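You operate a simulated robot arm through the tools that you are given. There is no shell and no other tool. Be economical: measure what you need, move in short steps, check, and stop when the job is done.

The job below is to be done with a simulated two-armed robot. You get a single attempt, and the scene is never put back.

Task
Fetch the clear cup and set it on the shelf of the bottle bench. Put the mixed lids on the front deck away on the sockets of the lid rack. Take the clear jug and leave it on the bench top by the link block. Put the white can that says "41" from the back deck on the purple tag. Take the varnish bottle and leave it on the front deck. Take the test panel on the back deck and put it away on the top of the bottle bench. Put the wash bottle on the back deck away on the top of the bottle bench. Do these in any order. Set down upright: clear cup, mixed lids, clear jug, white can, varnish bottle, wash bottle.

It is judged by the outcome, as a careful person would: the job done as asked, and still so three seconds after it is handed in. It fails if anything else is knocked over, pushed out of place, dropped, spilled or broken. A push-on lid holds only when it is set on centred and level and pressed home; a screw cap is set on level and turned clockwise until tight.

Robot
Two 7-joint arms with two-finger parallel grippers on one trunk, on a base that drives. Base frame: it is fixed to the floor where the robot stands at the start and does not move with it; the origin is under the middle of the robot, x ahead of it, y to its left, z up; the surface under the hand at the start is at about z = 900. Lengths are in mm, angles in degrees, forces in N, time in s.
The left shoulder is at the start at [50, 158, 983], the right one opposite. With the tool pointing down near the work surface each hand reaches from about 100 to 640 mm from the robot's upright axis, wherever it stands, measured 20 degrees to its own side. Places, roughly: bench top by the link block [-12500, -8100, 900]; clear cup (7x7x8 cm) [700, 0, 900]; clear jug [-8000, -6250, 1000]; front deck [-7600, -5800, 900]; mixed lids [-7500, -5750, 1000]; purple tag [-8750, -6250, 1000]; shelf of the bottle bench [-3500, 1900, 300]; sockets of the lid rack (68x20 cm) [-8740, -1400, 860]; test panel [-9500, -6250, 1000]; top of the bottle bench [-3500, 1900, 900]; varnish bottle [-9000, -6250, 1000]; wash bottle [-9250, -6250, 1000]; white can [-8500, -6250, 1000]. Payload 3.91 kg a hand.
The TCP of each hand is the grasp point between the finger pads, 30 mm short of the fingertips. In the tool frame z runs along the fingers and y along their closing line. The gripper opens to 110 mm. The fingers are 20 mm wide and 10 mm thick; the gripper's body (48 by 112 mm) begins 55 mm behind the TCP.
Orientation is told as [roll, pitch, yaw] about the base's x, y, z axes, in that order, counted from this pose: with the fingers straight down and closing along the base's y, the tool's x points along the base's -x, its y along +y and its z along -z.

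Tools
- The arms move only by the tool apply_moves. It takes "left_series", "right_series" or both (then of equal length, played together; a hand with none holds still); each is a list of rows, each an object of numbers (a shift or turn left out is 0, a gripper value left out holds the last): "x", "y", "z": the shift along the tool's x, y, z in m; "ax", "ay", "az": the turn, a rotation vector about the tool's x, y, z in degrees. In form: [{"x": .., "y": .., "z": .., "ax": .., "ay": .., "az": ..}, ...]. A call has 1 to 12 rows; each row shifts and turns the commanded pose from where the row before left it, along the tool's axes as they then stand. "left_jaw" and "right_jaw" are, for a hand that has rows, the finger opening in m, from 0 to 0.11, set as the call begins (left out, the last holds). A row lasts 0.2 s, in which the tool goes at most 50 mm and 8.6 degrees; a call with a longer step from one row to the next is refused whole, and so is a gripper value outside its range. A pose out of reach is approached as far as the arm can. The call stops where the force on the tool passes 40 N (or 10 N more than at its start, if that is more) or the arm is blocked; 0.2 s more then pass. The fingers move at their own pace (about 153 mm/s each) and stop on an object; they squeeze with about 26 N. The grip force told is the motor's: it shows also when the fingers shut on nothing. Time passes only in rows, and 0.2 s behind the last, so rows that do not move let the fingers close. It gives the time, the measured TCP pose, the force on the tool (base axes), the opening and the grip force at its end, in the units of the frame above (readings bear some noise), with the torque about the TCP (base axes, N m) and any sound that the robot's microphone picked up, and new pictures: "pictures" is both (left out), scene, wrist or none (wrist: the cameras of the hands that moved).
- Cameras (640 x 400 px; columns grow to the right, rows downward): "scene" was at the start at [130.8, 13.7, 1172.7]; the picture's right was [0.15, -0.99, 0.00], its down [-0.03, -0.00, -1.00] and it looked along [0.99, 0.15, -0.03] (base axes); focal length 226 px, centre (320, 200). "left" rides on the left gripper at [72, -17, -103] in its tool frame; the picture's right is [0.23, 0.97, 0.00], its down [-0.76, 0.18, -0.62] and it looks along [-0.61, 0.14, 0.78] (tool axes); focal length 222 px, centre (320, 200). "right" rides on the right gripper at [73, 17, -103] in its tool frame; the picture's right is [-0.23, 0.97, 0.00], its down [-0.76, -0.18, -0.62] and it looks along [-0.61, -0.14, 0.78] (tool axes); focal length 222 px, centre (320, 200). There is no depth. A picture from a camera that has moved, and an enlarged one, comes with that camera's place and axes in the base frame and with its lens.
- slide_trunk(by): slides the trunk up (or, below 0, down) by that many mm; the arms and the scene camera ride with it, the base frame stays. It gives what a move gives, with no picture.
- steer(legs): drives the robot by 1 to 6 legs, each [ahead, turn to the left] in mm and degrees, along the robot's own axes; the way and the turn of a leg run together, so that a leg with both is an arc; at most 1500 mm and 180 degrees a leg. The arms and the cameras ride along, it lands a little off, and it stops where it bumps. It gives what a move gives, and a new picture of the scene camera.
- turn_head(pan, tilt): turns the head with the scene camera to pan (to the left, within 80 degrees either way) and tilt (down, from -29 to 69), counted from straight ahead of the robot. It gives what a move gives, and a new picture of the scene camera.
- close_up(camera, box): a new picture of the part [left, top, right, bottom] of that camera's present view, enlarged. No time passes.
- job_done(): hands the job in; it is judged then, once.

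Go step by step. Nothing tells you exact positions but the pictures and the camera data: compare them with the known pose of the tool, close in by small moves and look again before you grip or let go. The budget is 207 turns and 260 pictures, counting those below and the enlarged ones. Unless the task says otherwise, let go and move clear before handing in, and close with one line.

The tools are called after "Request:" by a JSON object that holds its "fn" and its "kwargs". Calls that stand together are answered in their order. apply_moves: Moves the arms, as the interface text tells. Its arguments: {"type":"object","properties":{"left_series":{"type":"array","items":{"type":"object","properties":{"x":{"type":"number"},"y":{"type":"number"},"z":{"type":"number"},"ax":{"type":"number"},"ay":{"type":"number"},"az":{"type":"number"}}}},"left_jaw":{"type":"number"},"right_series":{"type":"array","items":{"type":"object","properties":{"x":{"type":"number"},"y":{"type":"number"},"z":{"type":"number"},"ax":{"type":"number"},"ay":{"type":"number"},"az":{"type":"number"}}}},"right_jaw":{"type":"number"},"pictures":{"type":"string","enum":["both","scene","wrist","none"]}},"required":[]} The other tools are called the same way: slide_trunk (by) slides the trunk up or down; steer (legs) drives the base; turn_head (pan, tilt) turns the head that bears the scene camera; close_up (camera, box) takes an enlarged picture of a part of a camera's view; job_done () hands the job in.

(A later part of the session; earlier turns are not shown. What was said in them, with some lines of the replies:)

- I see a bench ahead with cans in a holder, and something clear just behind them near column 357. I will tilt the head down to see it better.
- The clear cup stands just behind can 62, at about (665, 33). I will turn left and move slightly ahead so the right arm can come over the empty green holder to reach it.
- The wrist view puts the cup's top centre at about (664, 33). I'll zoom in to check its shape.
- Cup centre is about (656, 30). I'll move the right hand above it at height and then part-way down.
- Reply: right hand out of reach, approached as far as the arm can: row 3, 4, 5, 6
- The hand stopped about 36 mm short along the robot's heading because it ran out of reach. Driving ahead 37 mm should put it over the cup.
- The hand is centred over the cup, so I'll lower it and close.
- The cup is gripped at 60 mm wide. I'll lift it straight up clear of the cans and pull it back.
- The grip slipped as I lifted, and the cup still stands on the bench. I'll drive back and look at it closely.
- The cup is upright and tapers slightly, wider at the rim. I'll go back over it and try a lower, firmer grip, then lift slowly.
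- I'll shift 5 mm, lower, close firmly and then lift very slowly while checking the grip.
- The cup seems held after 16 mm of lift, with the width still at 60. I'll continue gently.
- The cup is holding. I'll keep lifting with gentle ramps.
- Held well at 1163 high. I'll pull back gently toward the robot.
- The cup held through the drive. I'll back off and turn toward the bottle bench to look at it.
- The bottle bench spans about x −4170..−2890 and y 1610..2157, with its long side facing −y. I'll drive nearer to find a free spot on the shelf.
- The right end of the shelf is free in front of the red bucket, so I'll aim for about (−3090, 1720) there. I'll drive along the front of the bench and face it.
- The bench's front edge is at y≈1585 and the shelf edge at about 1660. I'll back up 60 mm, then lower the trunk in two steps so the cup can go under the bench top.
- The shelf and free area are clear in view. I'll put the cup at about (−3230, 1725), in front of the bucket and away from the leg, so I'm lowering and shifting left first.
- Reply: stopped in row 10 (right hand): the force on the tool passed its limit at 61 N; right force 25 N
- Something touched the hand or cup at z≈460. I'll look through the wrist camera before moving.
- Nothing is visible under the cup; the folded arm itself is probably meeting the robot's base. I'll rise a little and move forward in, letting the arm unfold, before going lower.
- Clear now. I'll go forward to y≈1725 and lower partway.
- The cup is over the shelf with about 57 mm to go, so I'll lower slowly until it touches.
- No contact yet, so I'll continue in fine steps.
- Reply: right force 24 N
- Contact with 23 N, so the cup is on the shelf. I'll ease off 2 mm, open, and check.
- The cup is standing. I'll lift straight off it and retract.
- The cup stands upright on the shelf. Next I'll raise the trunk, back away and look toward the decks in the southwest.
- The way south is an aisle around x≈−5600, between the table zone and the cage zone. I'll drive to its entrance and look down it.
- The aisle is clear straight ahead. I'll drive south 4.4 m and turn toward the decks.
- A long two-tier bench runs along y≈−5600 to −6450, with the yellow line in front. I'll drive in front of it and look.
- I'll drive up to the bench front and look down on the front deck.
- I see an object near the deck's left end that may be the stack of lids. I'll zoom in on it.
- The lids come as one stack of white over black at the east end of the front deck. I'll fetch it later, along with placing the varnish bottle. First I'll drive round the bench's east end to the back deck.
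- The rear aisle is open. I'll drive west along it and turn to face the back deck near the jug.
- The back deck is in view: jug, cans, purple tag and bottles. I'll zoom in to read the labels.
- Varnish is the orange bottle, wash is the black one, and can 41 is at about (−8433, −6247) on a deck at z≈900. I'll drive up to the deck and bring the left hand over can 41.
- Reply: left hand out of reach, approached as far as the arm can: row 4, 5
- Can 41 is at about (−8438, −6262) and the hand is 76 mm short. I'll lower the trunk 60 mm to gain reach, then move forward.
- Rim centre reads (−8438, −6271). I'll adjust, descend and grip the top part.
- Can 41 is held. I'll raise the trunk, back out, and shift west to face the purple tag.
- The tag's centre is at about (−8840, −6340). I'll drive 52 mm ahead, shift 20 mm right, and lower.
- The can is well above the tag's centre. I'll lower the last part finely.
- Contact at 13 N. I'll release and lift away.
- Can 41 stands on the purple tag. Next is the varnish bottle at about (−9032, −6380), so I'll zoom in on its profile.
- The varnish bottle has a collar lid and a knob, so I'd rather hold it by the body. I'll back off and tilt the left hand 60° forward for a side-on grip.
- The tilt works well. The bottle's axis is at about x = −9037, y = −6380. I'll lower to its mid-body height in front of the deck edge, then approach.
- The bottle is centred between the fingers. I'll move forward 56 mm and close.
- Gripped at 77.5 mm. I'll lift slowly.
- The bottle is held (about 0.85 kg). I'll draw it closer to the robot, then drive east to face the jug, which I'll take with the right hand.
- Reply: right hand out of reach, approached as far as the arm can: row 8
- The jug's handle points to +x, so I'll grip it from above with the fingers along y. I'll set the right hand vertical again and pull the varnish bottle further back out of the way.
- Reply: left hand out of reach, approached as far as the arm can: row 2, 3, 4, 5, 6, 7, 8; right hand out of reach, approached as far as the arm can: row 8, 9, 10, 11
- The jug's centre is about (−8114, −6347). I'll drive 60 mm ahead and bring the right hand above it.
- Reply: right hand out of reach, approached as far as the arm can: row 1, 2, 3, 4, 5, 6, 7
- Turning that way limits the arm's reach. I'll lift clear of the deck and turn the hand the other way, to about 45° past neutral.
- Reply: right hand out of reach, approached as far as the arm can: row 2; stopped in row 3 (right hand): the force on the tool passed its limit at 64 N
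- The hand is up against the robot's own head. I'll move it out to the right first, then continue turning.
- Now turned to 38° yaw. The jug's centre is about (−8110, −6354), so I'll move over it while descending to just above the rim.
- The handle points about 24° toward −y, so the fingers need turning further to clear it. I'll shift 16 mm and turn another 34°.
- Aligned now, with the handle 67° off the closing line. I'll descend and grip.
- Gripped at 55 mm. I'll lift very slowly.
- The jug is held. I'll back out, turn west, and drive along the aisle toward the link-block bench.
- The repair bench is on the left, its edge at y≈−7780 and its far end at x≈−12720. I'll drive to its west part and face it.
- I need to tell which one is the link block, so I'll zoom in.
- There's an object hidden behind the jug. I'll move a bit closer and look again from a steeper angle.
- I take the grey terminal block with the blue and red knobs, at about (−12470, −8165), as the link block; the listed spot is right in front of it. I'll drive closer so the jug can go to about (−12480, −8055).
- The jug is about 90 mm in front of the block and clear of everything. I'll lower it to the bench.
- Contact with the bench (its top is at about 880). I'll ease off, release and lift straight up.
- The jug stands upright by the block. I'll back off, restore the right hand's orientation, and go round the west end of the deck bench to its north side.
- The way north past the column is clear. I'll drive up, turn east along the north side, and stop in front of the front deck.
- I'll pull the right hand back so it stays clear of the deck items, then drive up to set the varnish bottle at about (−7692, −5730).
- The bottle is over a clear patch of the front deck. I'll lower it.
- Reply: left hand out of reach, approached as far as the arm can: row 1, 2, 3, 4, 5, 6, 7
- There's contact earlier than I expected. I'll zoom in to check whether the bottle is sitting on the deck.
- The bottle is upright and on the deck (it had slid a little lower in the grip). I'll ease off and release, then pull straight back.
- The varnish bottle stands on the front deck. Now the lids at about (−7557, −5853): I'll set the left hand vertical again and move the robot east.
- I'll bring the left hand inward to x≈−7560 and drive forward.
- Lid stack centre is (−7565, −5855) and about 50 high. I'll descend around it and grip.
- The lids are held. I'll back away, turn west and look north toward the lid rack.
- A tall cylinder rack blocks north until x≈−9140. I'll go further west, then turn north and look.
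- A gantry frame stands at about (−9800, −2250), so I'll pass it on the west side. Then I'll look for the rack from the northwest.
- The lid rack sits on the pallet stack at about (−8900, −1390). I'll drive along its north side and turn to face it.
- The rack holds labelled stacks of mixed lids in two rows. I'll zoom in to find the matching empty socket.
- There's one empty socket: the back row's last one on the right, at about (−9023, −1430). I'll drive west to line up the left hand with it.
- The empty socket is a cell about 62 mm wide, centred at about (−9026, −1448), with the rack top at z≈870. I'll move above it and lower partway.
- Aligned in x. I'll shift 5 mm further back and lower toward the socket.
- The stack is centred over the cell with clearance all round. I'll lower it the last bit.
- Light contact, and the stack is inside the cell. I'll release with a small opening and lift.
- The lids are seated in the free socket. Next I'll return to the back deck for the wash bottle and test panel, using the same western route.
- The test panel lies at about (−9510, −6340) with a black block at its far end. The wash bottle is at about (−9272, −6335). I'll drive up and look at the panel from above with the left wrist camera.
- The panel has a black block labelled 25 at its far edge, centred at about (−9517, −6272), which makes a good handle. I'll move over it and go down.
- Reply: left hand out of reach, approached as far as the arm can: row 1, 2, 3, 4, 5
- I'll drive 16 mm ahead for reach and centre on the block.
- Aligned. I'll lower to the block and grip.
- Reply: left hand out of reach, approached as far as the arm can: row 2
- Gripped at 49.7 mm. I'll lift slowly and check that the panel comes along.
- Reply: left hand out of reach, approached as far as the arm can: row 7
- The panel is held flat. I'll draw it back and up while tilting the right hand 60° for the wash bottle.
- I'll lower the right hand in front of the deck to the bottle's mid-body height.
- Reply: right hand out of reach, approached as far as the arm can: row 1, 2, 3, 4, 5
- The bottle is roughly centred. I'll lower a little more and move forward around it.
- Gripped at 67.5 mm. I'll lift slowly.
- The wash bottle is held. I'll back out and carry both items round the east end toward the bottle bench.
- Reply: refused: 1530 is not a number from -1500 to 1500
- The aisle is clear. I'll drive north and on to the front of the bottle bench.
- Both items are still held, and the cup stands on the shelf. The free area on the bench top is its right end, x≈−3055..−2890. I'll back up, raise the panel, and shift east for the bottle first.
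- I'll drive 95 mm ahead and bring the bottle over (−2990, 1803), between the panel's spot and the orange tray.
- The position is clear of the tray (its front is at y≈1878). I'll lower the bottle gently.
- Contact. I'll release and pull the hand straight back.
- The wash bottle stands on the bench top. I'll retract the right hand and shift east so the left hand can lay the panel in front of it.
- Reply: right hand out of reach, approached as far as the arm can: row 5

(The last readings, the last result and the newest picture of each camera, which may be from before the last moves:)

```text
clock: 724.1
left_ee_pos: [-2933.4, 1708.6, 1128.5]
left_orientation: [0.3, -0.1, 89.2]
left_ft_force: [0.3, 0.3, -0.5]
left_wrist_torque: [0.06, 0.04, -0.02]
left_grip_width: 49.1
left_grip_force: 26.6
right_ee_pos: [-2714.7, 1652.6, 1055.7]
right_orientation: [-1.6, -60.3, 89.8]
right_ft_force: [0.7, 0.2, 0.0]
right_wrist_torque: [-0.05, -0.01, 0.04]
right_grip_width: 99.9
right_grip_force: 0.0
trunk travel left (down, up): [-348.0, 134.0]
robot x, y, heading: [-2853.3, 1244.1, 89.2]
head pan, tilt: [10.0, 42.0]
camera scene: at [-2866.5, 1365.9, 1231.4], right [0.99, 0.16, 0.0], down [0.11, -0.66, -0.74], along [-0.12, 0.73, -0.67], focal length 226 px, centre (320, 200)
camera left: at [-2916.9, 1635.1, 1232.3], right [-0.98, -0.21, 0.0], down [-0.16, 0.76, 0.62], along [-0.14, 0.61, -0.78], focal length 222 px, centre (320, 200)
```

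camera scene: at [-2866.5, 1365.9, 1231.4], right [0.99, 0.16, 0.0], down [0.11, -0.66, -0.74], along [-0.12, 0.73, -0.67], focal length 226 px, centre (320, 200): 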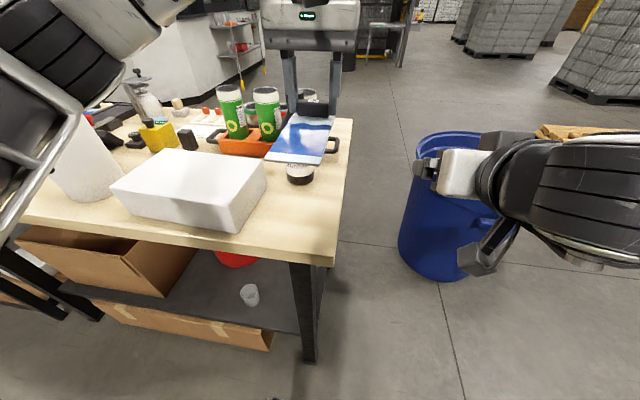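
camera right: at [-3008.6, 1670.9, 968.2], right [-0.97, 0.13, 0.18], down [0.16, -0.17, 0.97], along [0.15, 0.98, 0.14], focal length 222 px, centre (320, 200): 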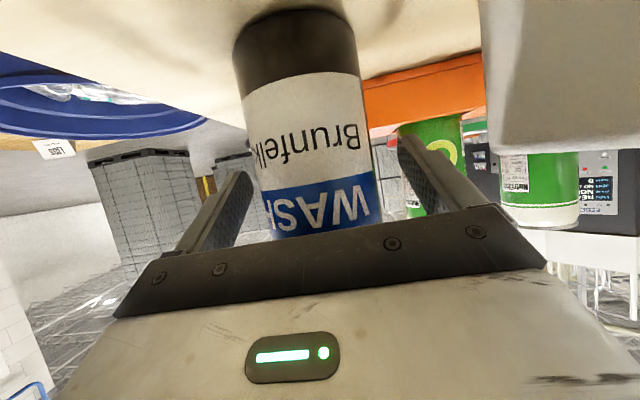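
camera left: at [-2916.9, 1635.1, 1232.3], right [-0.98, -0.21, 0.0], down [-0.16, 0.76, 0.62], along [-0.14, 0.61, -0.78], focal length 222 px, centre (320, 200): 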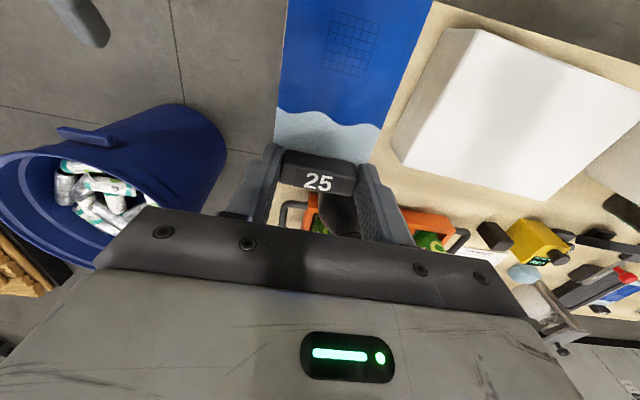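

The bottle sits just beyond the block's target, with clearance. I'll move 17 mm further in and lower partway.

Request:
{"fn": "apply_moves", "kwargs": {"left_series": [{"x": -0.01}, {"x": -0.007}, {"z": 0.012}, {"z": 0.02}, {"z": 0.025}, {"z": 0.025}, {"z": 0.02}, {"z": 0.012}], "pictures": "both"}}

Request:
{"fn": "close_up", "kwargs": {"camera": "scene", "box": [230, 70, 390, 220]}}

```text
clock: 725.9
left_ee_pos: [-2934.8, 1725.5, 1014.3]
left_orientation: [0.2, -0.1, 89.3]
left_ft_force: [-0.1, -0.2, -0.3]
left_wrist_torque: [0.03, 0.02, 0.02]
left_grip_width: 49.1
left_grip_force: 25.5
right_ee_pos: [-2714.8, 1652.7, 1055.7]
right_orientation: [-1.7, -60.2, 89.9]
right_ft_force: [0.0, 0.0, -0.2]
right_wrist_torque: [-0.02, -0.02, 0.03]
right_grip_width: 100.0
right_grip_force: 0.1
trunk travel left (down, up): [-348.0, 134.0]
robot x, y, heading: [-2856.9, 1245.5, 89.2]
head pan, tilt: [10.0, 42.0]
camera scene: at [-2866.6, 1365.9, 1231.5], right [0.99, 0.16, 0.0], down [0.11, -0.66, -0.74], along [-0.12, 0.73, -0.67], focal length 226 px, centre (320, 200)
camera left: at [-2917.8, 1652.2, 1118.9], right [-0.98, -0.21, 0.0], down [-0.16, 0.76, 0.62], along [-0.14, 0.61, -0.78], focal length 222 px, centre (320, 200)
```

scene: 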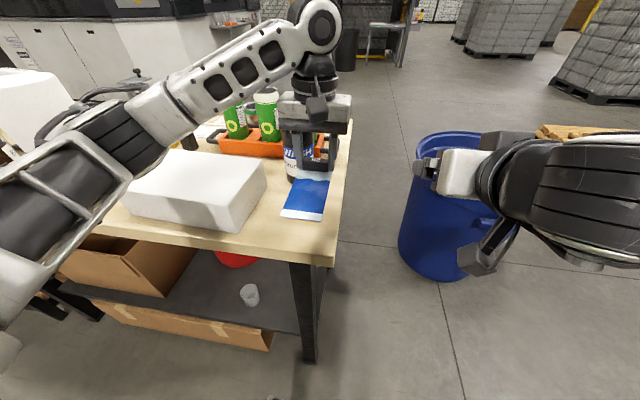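
left: 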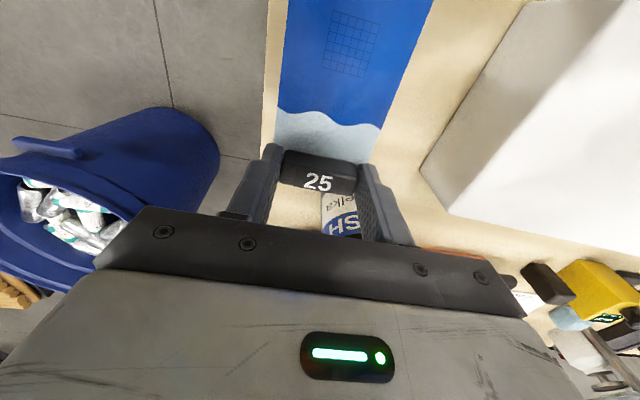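

```text
2.67 times, centred on (310, 145) of scene
camera zoom: at [-2866.6, 1365.9, 1231.5], right [0.99, 0.16, 0.0], down [0.11, -0.66, -0.74], along [-0.12, 0.73, -0.67], focal length 602 px, centre (347, 347)
```

zoom: 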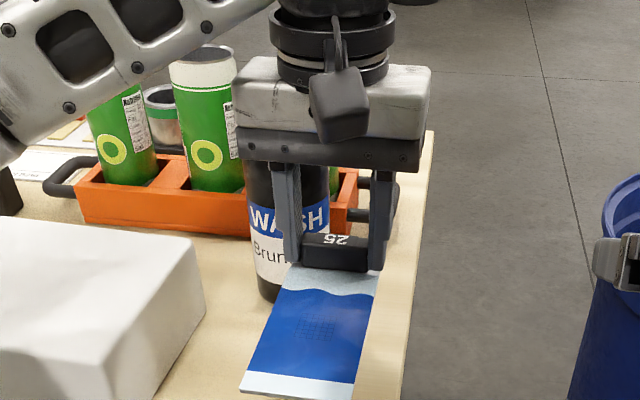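

The left elbow is getting low over the white box. I'll raise the trunk so the arm reaches down with a higher elbow.

Request:
{"fn": "slide_trunk", "kwargs": {"by": 125}}

Request:
{"fn": "apply_moves", "kwargs": {"left_series": [{"z": 0.008}, {"z": 0.018}, {"z": 0.025}, {"z": 0.025}, {"z": 0.025}, {"z": 0.025}, {"z": 0.018}, {"z": 0.012}, {"z": 0.006}], "pictures": "both"}}

```text
clock: 727.4
left_ee_pos: [-2934.7, 1726.2, 1140.4]
left_orientation: [0.2, 0.0, 89.3]
left_ft_force: [0.1, -0.4, -1.4]
left_wrist_torque: [0.07, -0.01, -0.01]
left_grip_width: 49.2
left_grip_force: 26.1
right_ee_pos: [-2714.3, 1652.4, 1179.5]
right_orientation: [-1.6, -60.2, 89.8]
right_ft_force: [0.8, 0.2, 0.2]
right_wrist_torque: [-0.03, -0.01, 0.0]
right_grip_width: 100.0
right_grip_force: 0.0
trunk travel left (down, up): [-473.0, 9.0]
robot x, y, heading: [-2853.8, 1244.1, 89.1]
head pan, tilt: [10.0, 42.0]
```

```text
clock: 729.4
left_ee_pos: [-2935.7, 1726.5, 977.8]
left_orientation: [0.2, -0.1, 89.3]
left_ft_force: [0.2, -0.2, -0.2]
left_wrist_torque: [0.03, -0.01, 0.0]
left_grip_width: 49.3
left_grip_force: 26.3
right_ee_pos: [-2715.3, 1651.8, 1179.6]
right_orientation: [-1.6, -60.2, 89.8]
right_ft_force: [-0.5, 0.4, 0.3]
right_wrist_torque: [0.0, 0.03, -0.02]
right_grip_width: 99.8
right_grip_force: 0.1
trunk travel left (down, up): [-473.0, 9.0]
robot x, y, heading: [-2856.8, 1242.0, 89.1]
head pan, tilt: [10.0, 42.0]
camera scene: at [-2866.6, 1365.8, 1356.5], right [0.99, 0.16, 0.0], down [0.11, -0.66, -0.74], along [-0.12, 0.73, -0.67], focal length 226 px, centre (320, 200)
camera left: at [-2918.3, 1652.9, 1081.9], right [-0.98, -0.21, 0.0], down [-0.16, 0.76, 0.62], along [-0.14, 0.61, -0.78], focal length 222 px, centre (320, 200)
```

scene: 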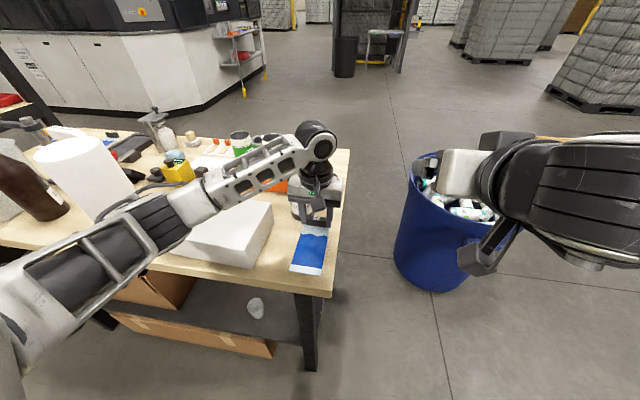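
left: 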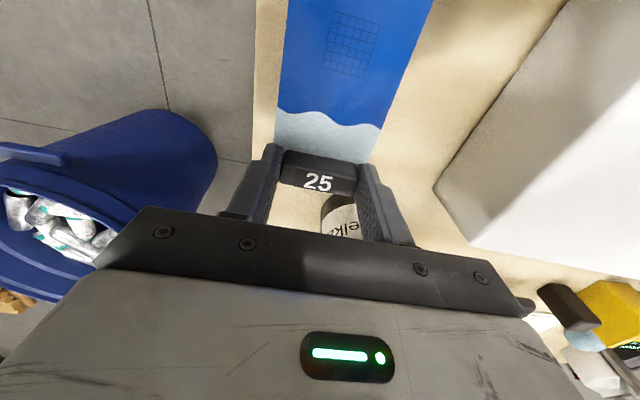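

Elbow clearance is fine now and the panel lies wholly within the bench top. I'll lower the rest.

Request:
{"fn": "apply_moves", "kwargs": {"left_series": [{"z": 0.01}, {"z": 0.01}, {"z": 0.008}, {"z": 0.004}, {"z": 0.002}, {"z": 0.001}], "pictures": "none"}}

Request:
{"fn": "apply_moves", "kwargs": {"left_series": [{"z": 0.001}, {"z": 0.001}, {"z": 0.001}], "pictures": "none"}}

```text
clock: 730.8
left_ee_pos: [-2936.0, 1725.1, 943.3]
left_orientation: [0.2, -0.1, 89.3]
left_ft_force: [-0.9, 0.4, -1.1]
left_wrist_torque: [0.03, -0.03, -0.04]
left_grip_width: 49.2
left_grip_force: 25.6
right_ee_pos: [-2715.2, 1652.7, 1179.7]
right_orientation: [-1.6, -60.1, 89.8]
right_ft_force: [-1.0, 0.1, 0.1]
right_wrist_torque: [0.02, -0.02, 0.02]
right_grip_width: 100.3
right_grip_force: 0.1
trunk travel left (down, up): [-473.0, 9.0]
robot x, y, heading: [-2850.8, 1245.9, 89.4]
head pan, tilt: [10.0, 42.0]
```

```text
clock: 731.6
left_ee_pos: [-2935.8, 1725.6, 940.4]
left_orientation: [0.2, -0.1, 89.1]
left_ft_force: [0.7, -0.4, 2.1]
left_wrist_torque: [-0.32, -0.09, -0.01]
left_grip_width: 49.0
left_grip_force: 26.2
right_ee_pos: [-2715.3, 1652.7, 1179.4]
right_orientation: [-1.7, -60.2, 89.9]
right_ft_force: [0.3, -0.2, 0.0]
right_wrist_torque: [0.0, -0.01, -0.02]
right_grip_width: 100.0
right_grip_force: 0.1
trunk travel left (down, up): [-473.0, 9.0]
robot x, y, heading: [-2851.6, 1243.9, 89.2]
head pan, tilt: [10.0, 42.0]
```

Light contact as the panel meets the bench. One more millimetre, then release with a small opening and lift.

Request:
{"fn": "apply_moves", "kwargs": {"left_series": [{"z": 0.001}, {}], "pictures": "none"}}

Request:
{"fn": "apply_moves", "kwargs": {"left_series": [{}, {}, {}], "left_jaw": 0.066, "pictures": "none"}}

Request:
{"fn": "apply_moves", "kwargs": {"left_series": [{"z": -0.01}, {"z": -0.02}, {"z": -0.035}, {"z": -0.045}, {"z": -0.045}, {"z": -0.045}], "pictures": "both"}}

```text
clock: 732.2
left_ee_pos: [-2935.8, 1725.4, 939.8]
left_orientation: [0.2, -0.1, 89.2]
left_ft_force: [0.7, 1.2, 5.6]
left_wrist_torque: [-0.75, -0.09, -0.05]
left_grip_width: 49.2
left_grip_force: 26.0
right_ee_pos: [-2714.4, 1652.7, 1179.7]
right_orientation: [-1.6, -60.2, 89.8]
right_ft_force: [-0.4, -0.2, 0.2]
right_wrist_torque: [0.03, -0.02, -0.02]
right_grip_width: 100.0
right_grip_force: 0.1
trunk travel left (down, up): [-473.0, 9.0]
robot x, y, heading: [-2852.7, 1241.3, 89.1]
head pan, tilt: [10.0, 42.0]
```

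```text
clock: 733.0
left_ee_pos: [-2935.8, 1725.0, 938.5]
left_orientation: [0.2, -0.1, 89.2]
left_ft_force: [0.1, 0.2, -0.4]
left_wrist_torque: [-0.01, 0.03, 0.01]
left_grip_width: 65.8
left_grip_force: 0.0
right_ee_pos: [-2713.8, 1652.0, 1179.9]
right_orientation: [-1.6, -60.2, 89.9]
right_ft_force: [-0.3, -0.8, 0.3]
right_wrist_torque: [0.02, -0.01, 0.07]
right_grip_width: 99.9
right_grip_force: 0.0
trunk travel left (down, up): [-473.0, 9.0]
robot x, y, heading: [-2852.6, 1241.2, 89.3]
head pan, tilt: [10.0, 42.0]
```

```text
clock: 734.4
left_ee_pos: [-2935.0, 1726.0, 1139.1]
left_orientation: [0.3, 0.0, 89.2]
left_ft_force: [0.4, 0.1, -0.2]
left_wrist_torque: [0.01, 0.03, -0.03]
left_grip_width: 66.0
left_grip_force: 0.1
right_ee_pos: [-2714.0, 1650.7, 1179.0]
right_orientation: [-1.6, -60.2, 89.7]
right_ft_force: [-0.1, -0.4, -0.4]
right_wrist_torque: [0.0, -0.02, -0.02]
right_grip_width: 100.2
right_grip_force: 0.0
trunk travel left (down, up): [-473.0, 9.0]
robot x, y, heading: [-2854.8, 1244.5, 89.3]
head pan, tilt: [10.0, 42.0]
camera scene: at [-2866.4, 1365.3, 1356.4], right [0.99, 0.16, 0.0], down [0.11, -0.66, -0.74], along [-0.12, 0.73, -0.67], focal length 226 px, centre (320, 200)
camera left: at [-2918.3, 1651.7, 1243.3], right [-0.98, -0.21, 0.0], down [-0.16, 0.76, 0.62], along [-0.14, 0.61, -0.78], focal length 222 px, centre (320, 200)
```

scene: 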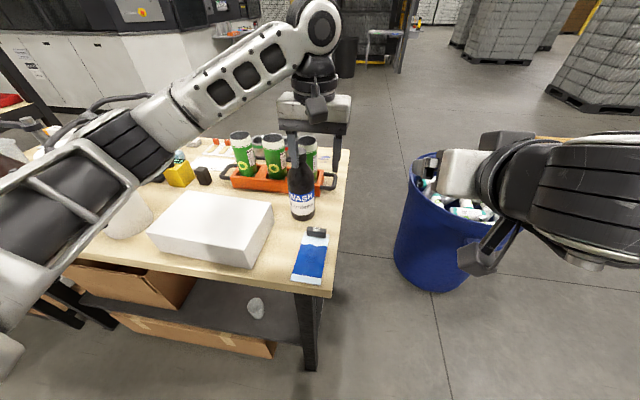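
left: 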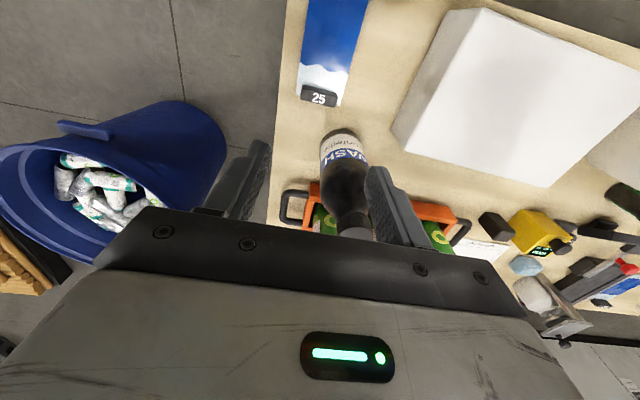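

Both items stand on the bench top. I'll back the robot clear and take a final look.

Request:
{"fn": "steer", "kwargs": {"legs": [[-500, 0]]}}

Request:
{"fn": "close_up", "kwargs": {"camera": "scene", "box": [120, 60, 440, 340]}}

```text
clock: 737.3
left_ee_pos: [-2940.6, 1238.7, 1139.3]
left_orientation: [0.2, -0.1, 88.9]
left_ft_force: [0.1, -0.2, -1.4]
left_wrist_torque: [-0.01, -0.02, -0.02]
left_grip_width: 65.7
left_grip_force: 0.0
right_ee_pos: [-2720.0, 1165.1, 1178.8]
right_orientation: [-1.7, -60.2, 89.8]
right_ft_force: [0.2, -0.3, 0.1]
right_wrist_torque: [0.0, -0.04, -0.01]
right_grip_width: 100.1
right_grip_force: 0.0
trunk travel left (down, up): [-473.0, 9.0]
robot x, y, heading: [-2860.1, 754.3, 89.2]
head pan, tilt: [10.0, 42.0]
camera scene: at [-2873.4, 876.8, 1356.5], right [0.99, 0.16, 0.0], down [0.11, -0.66, -0.74], along [-0.12, 0.73, -0.67], focal length 226 px, centre (320, 200)
```

scene: 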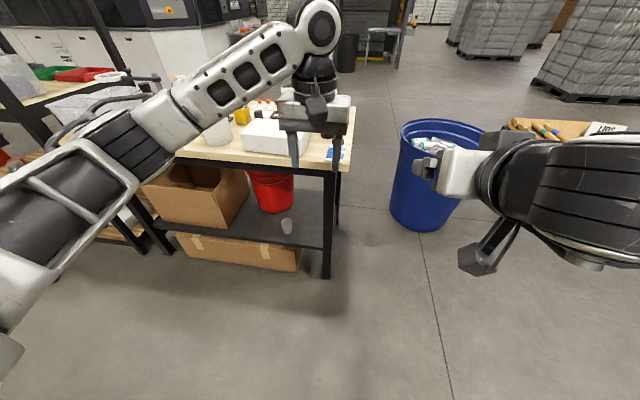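

```text
1.43 times, centred on (280, 200) of scene
camera zoom: at [-2873.4, 876.8, 1356.5], right [0.99, 0.16, 0.0], down [0.11, -0.66, -0.74], along [-0.12, 0.73, -0.67], focal length 322 px, centre (377, 200)
```

zoom: 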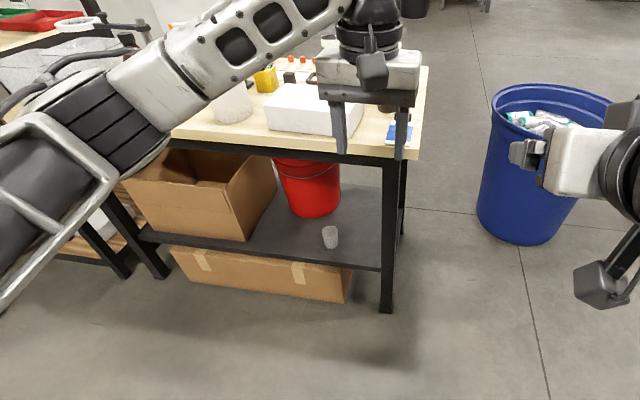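

All seven items are in place, the cup is standing on the shelf, and the hands are clear, so I'm handing the job in.

Request:
{"fn": "job_done", "kwargs": {}}

```text
The job is handed in.
```

All seven items are set down where asked and the job is handed in; my one guess was that the grey block with blue and red knobs is the link block, so the jug stands in front of that.
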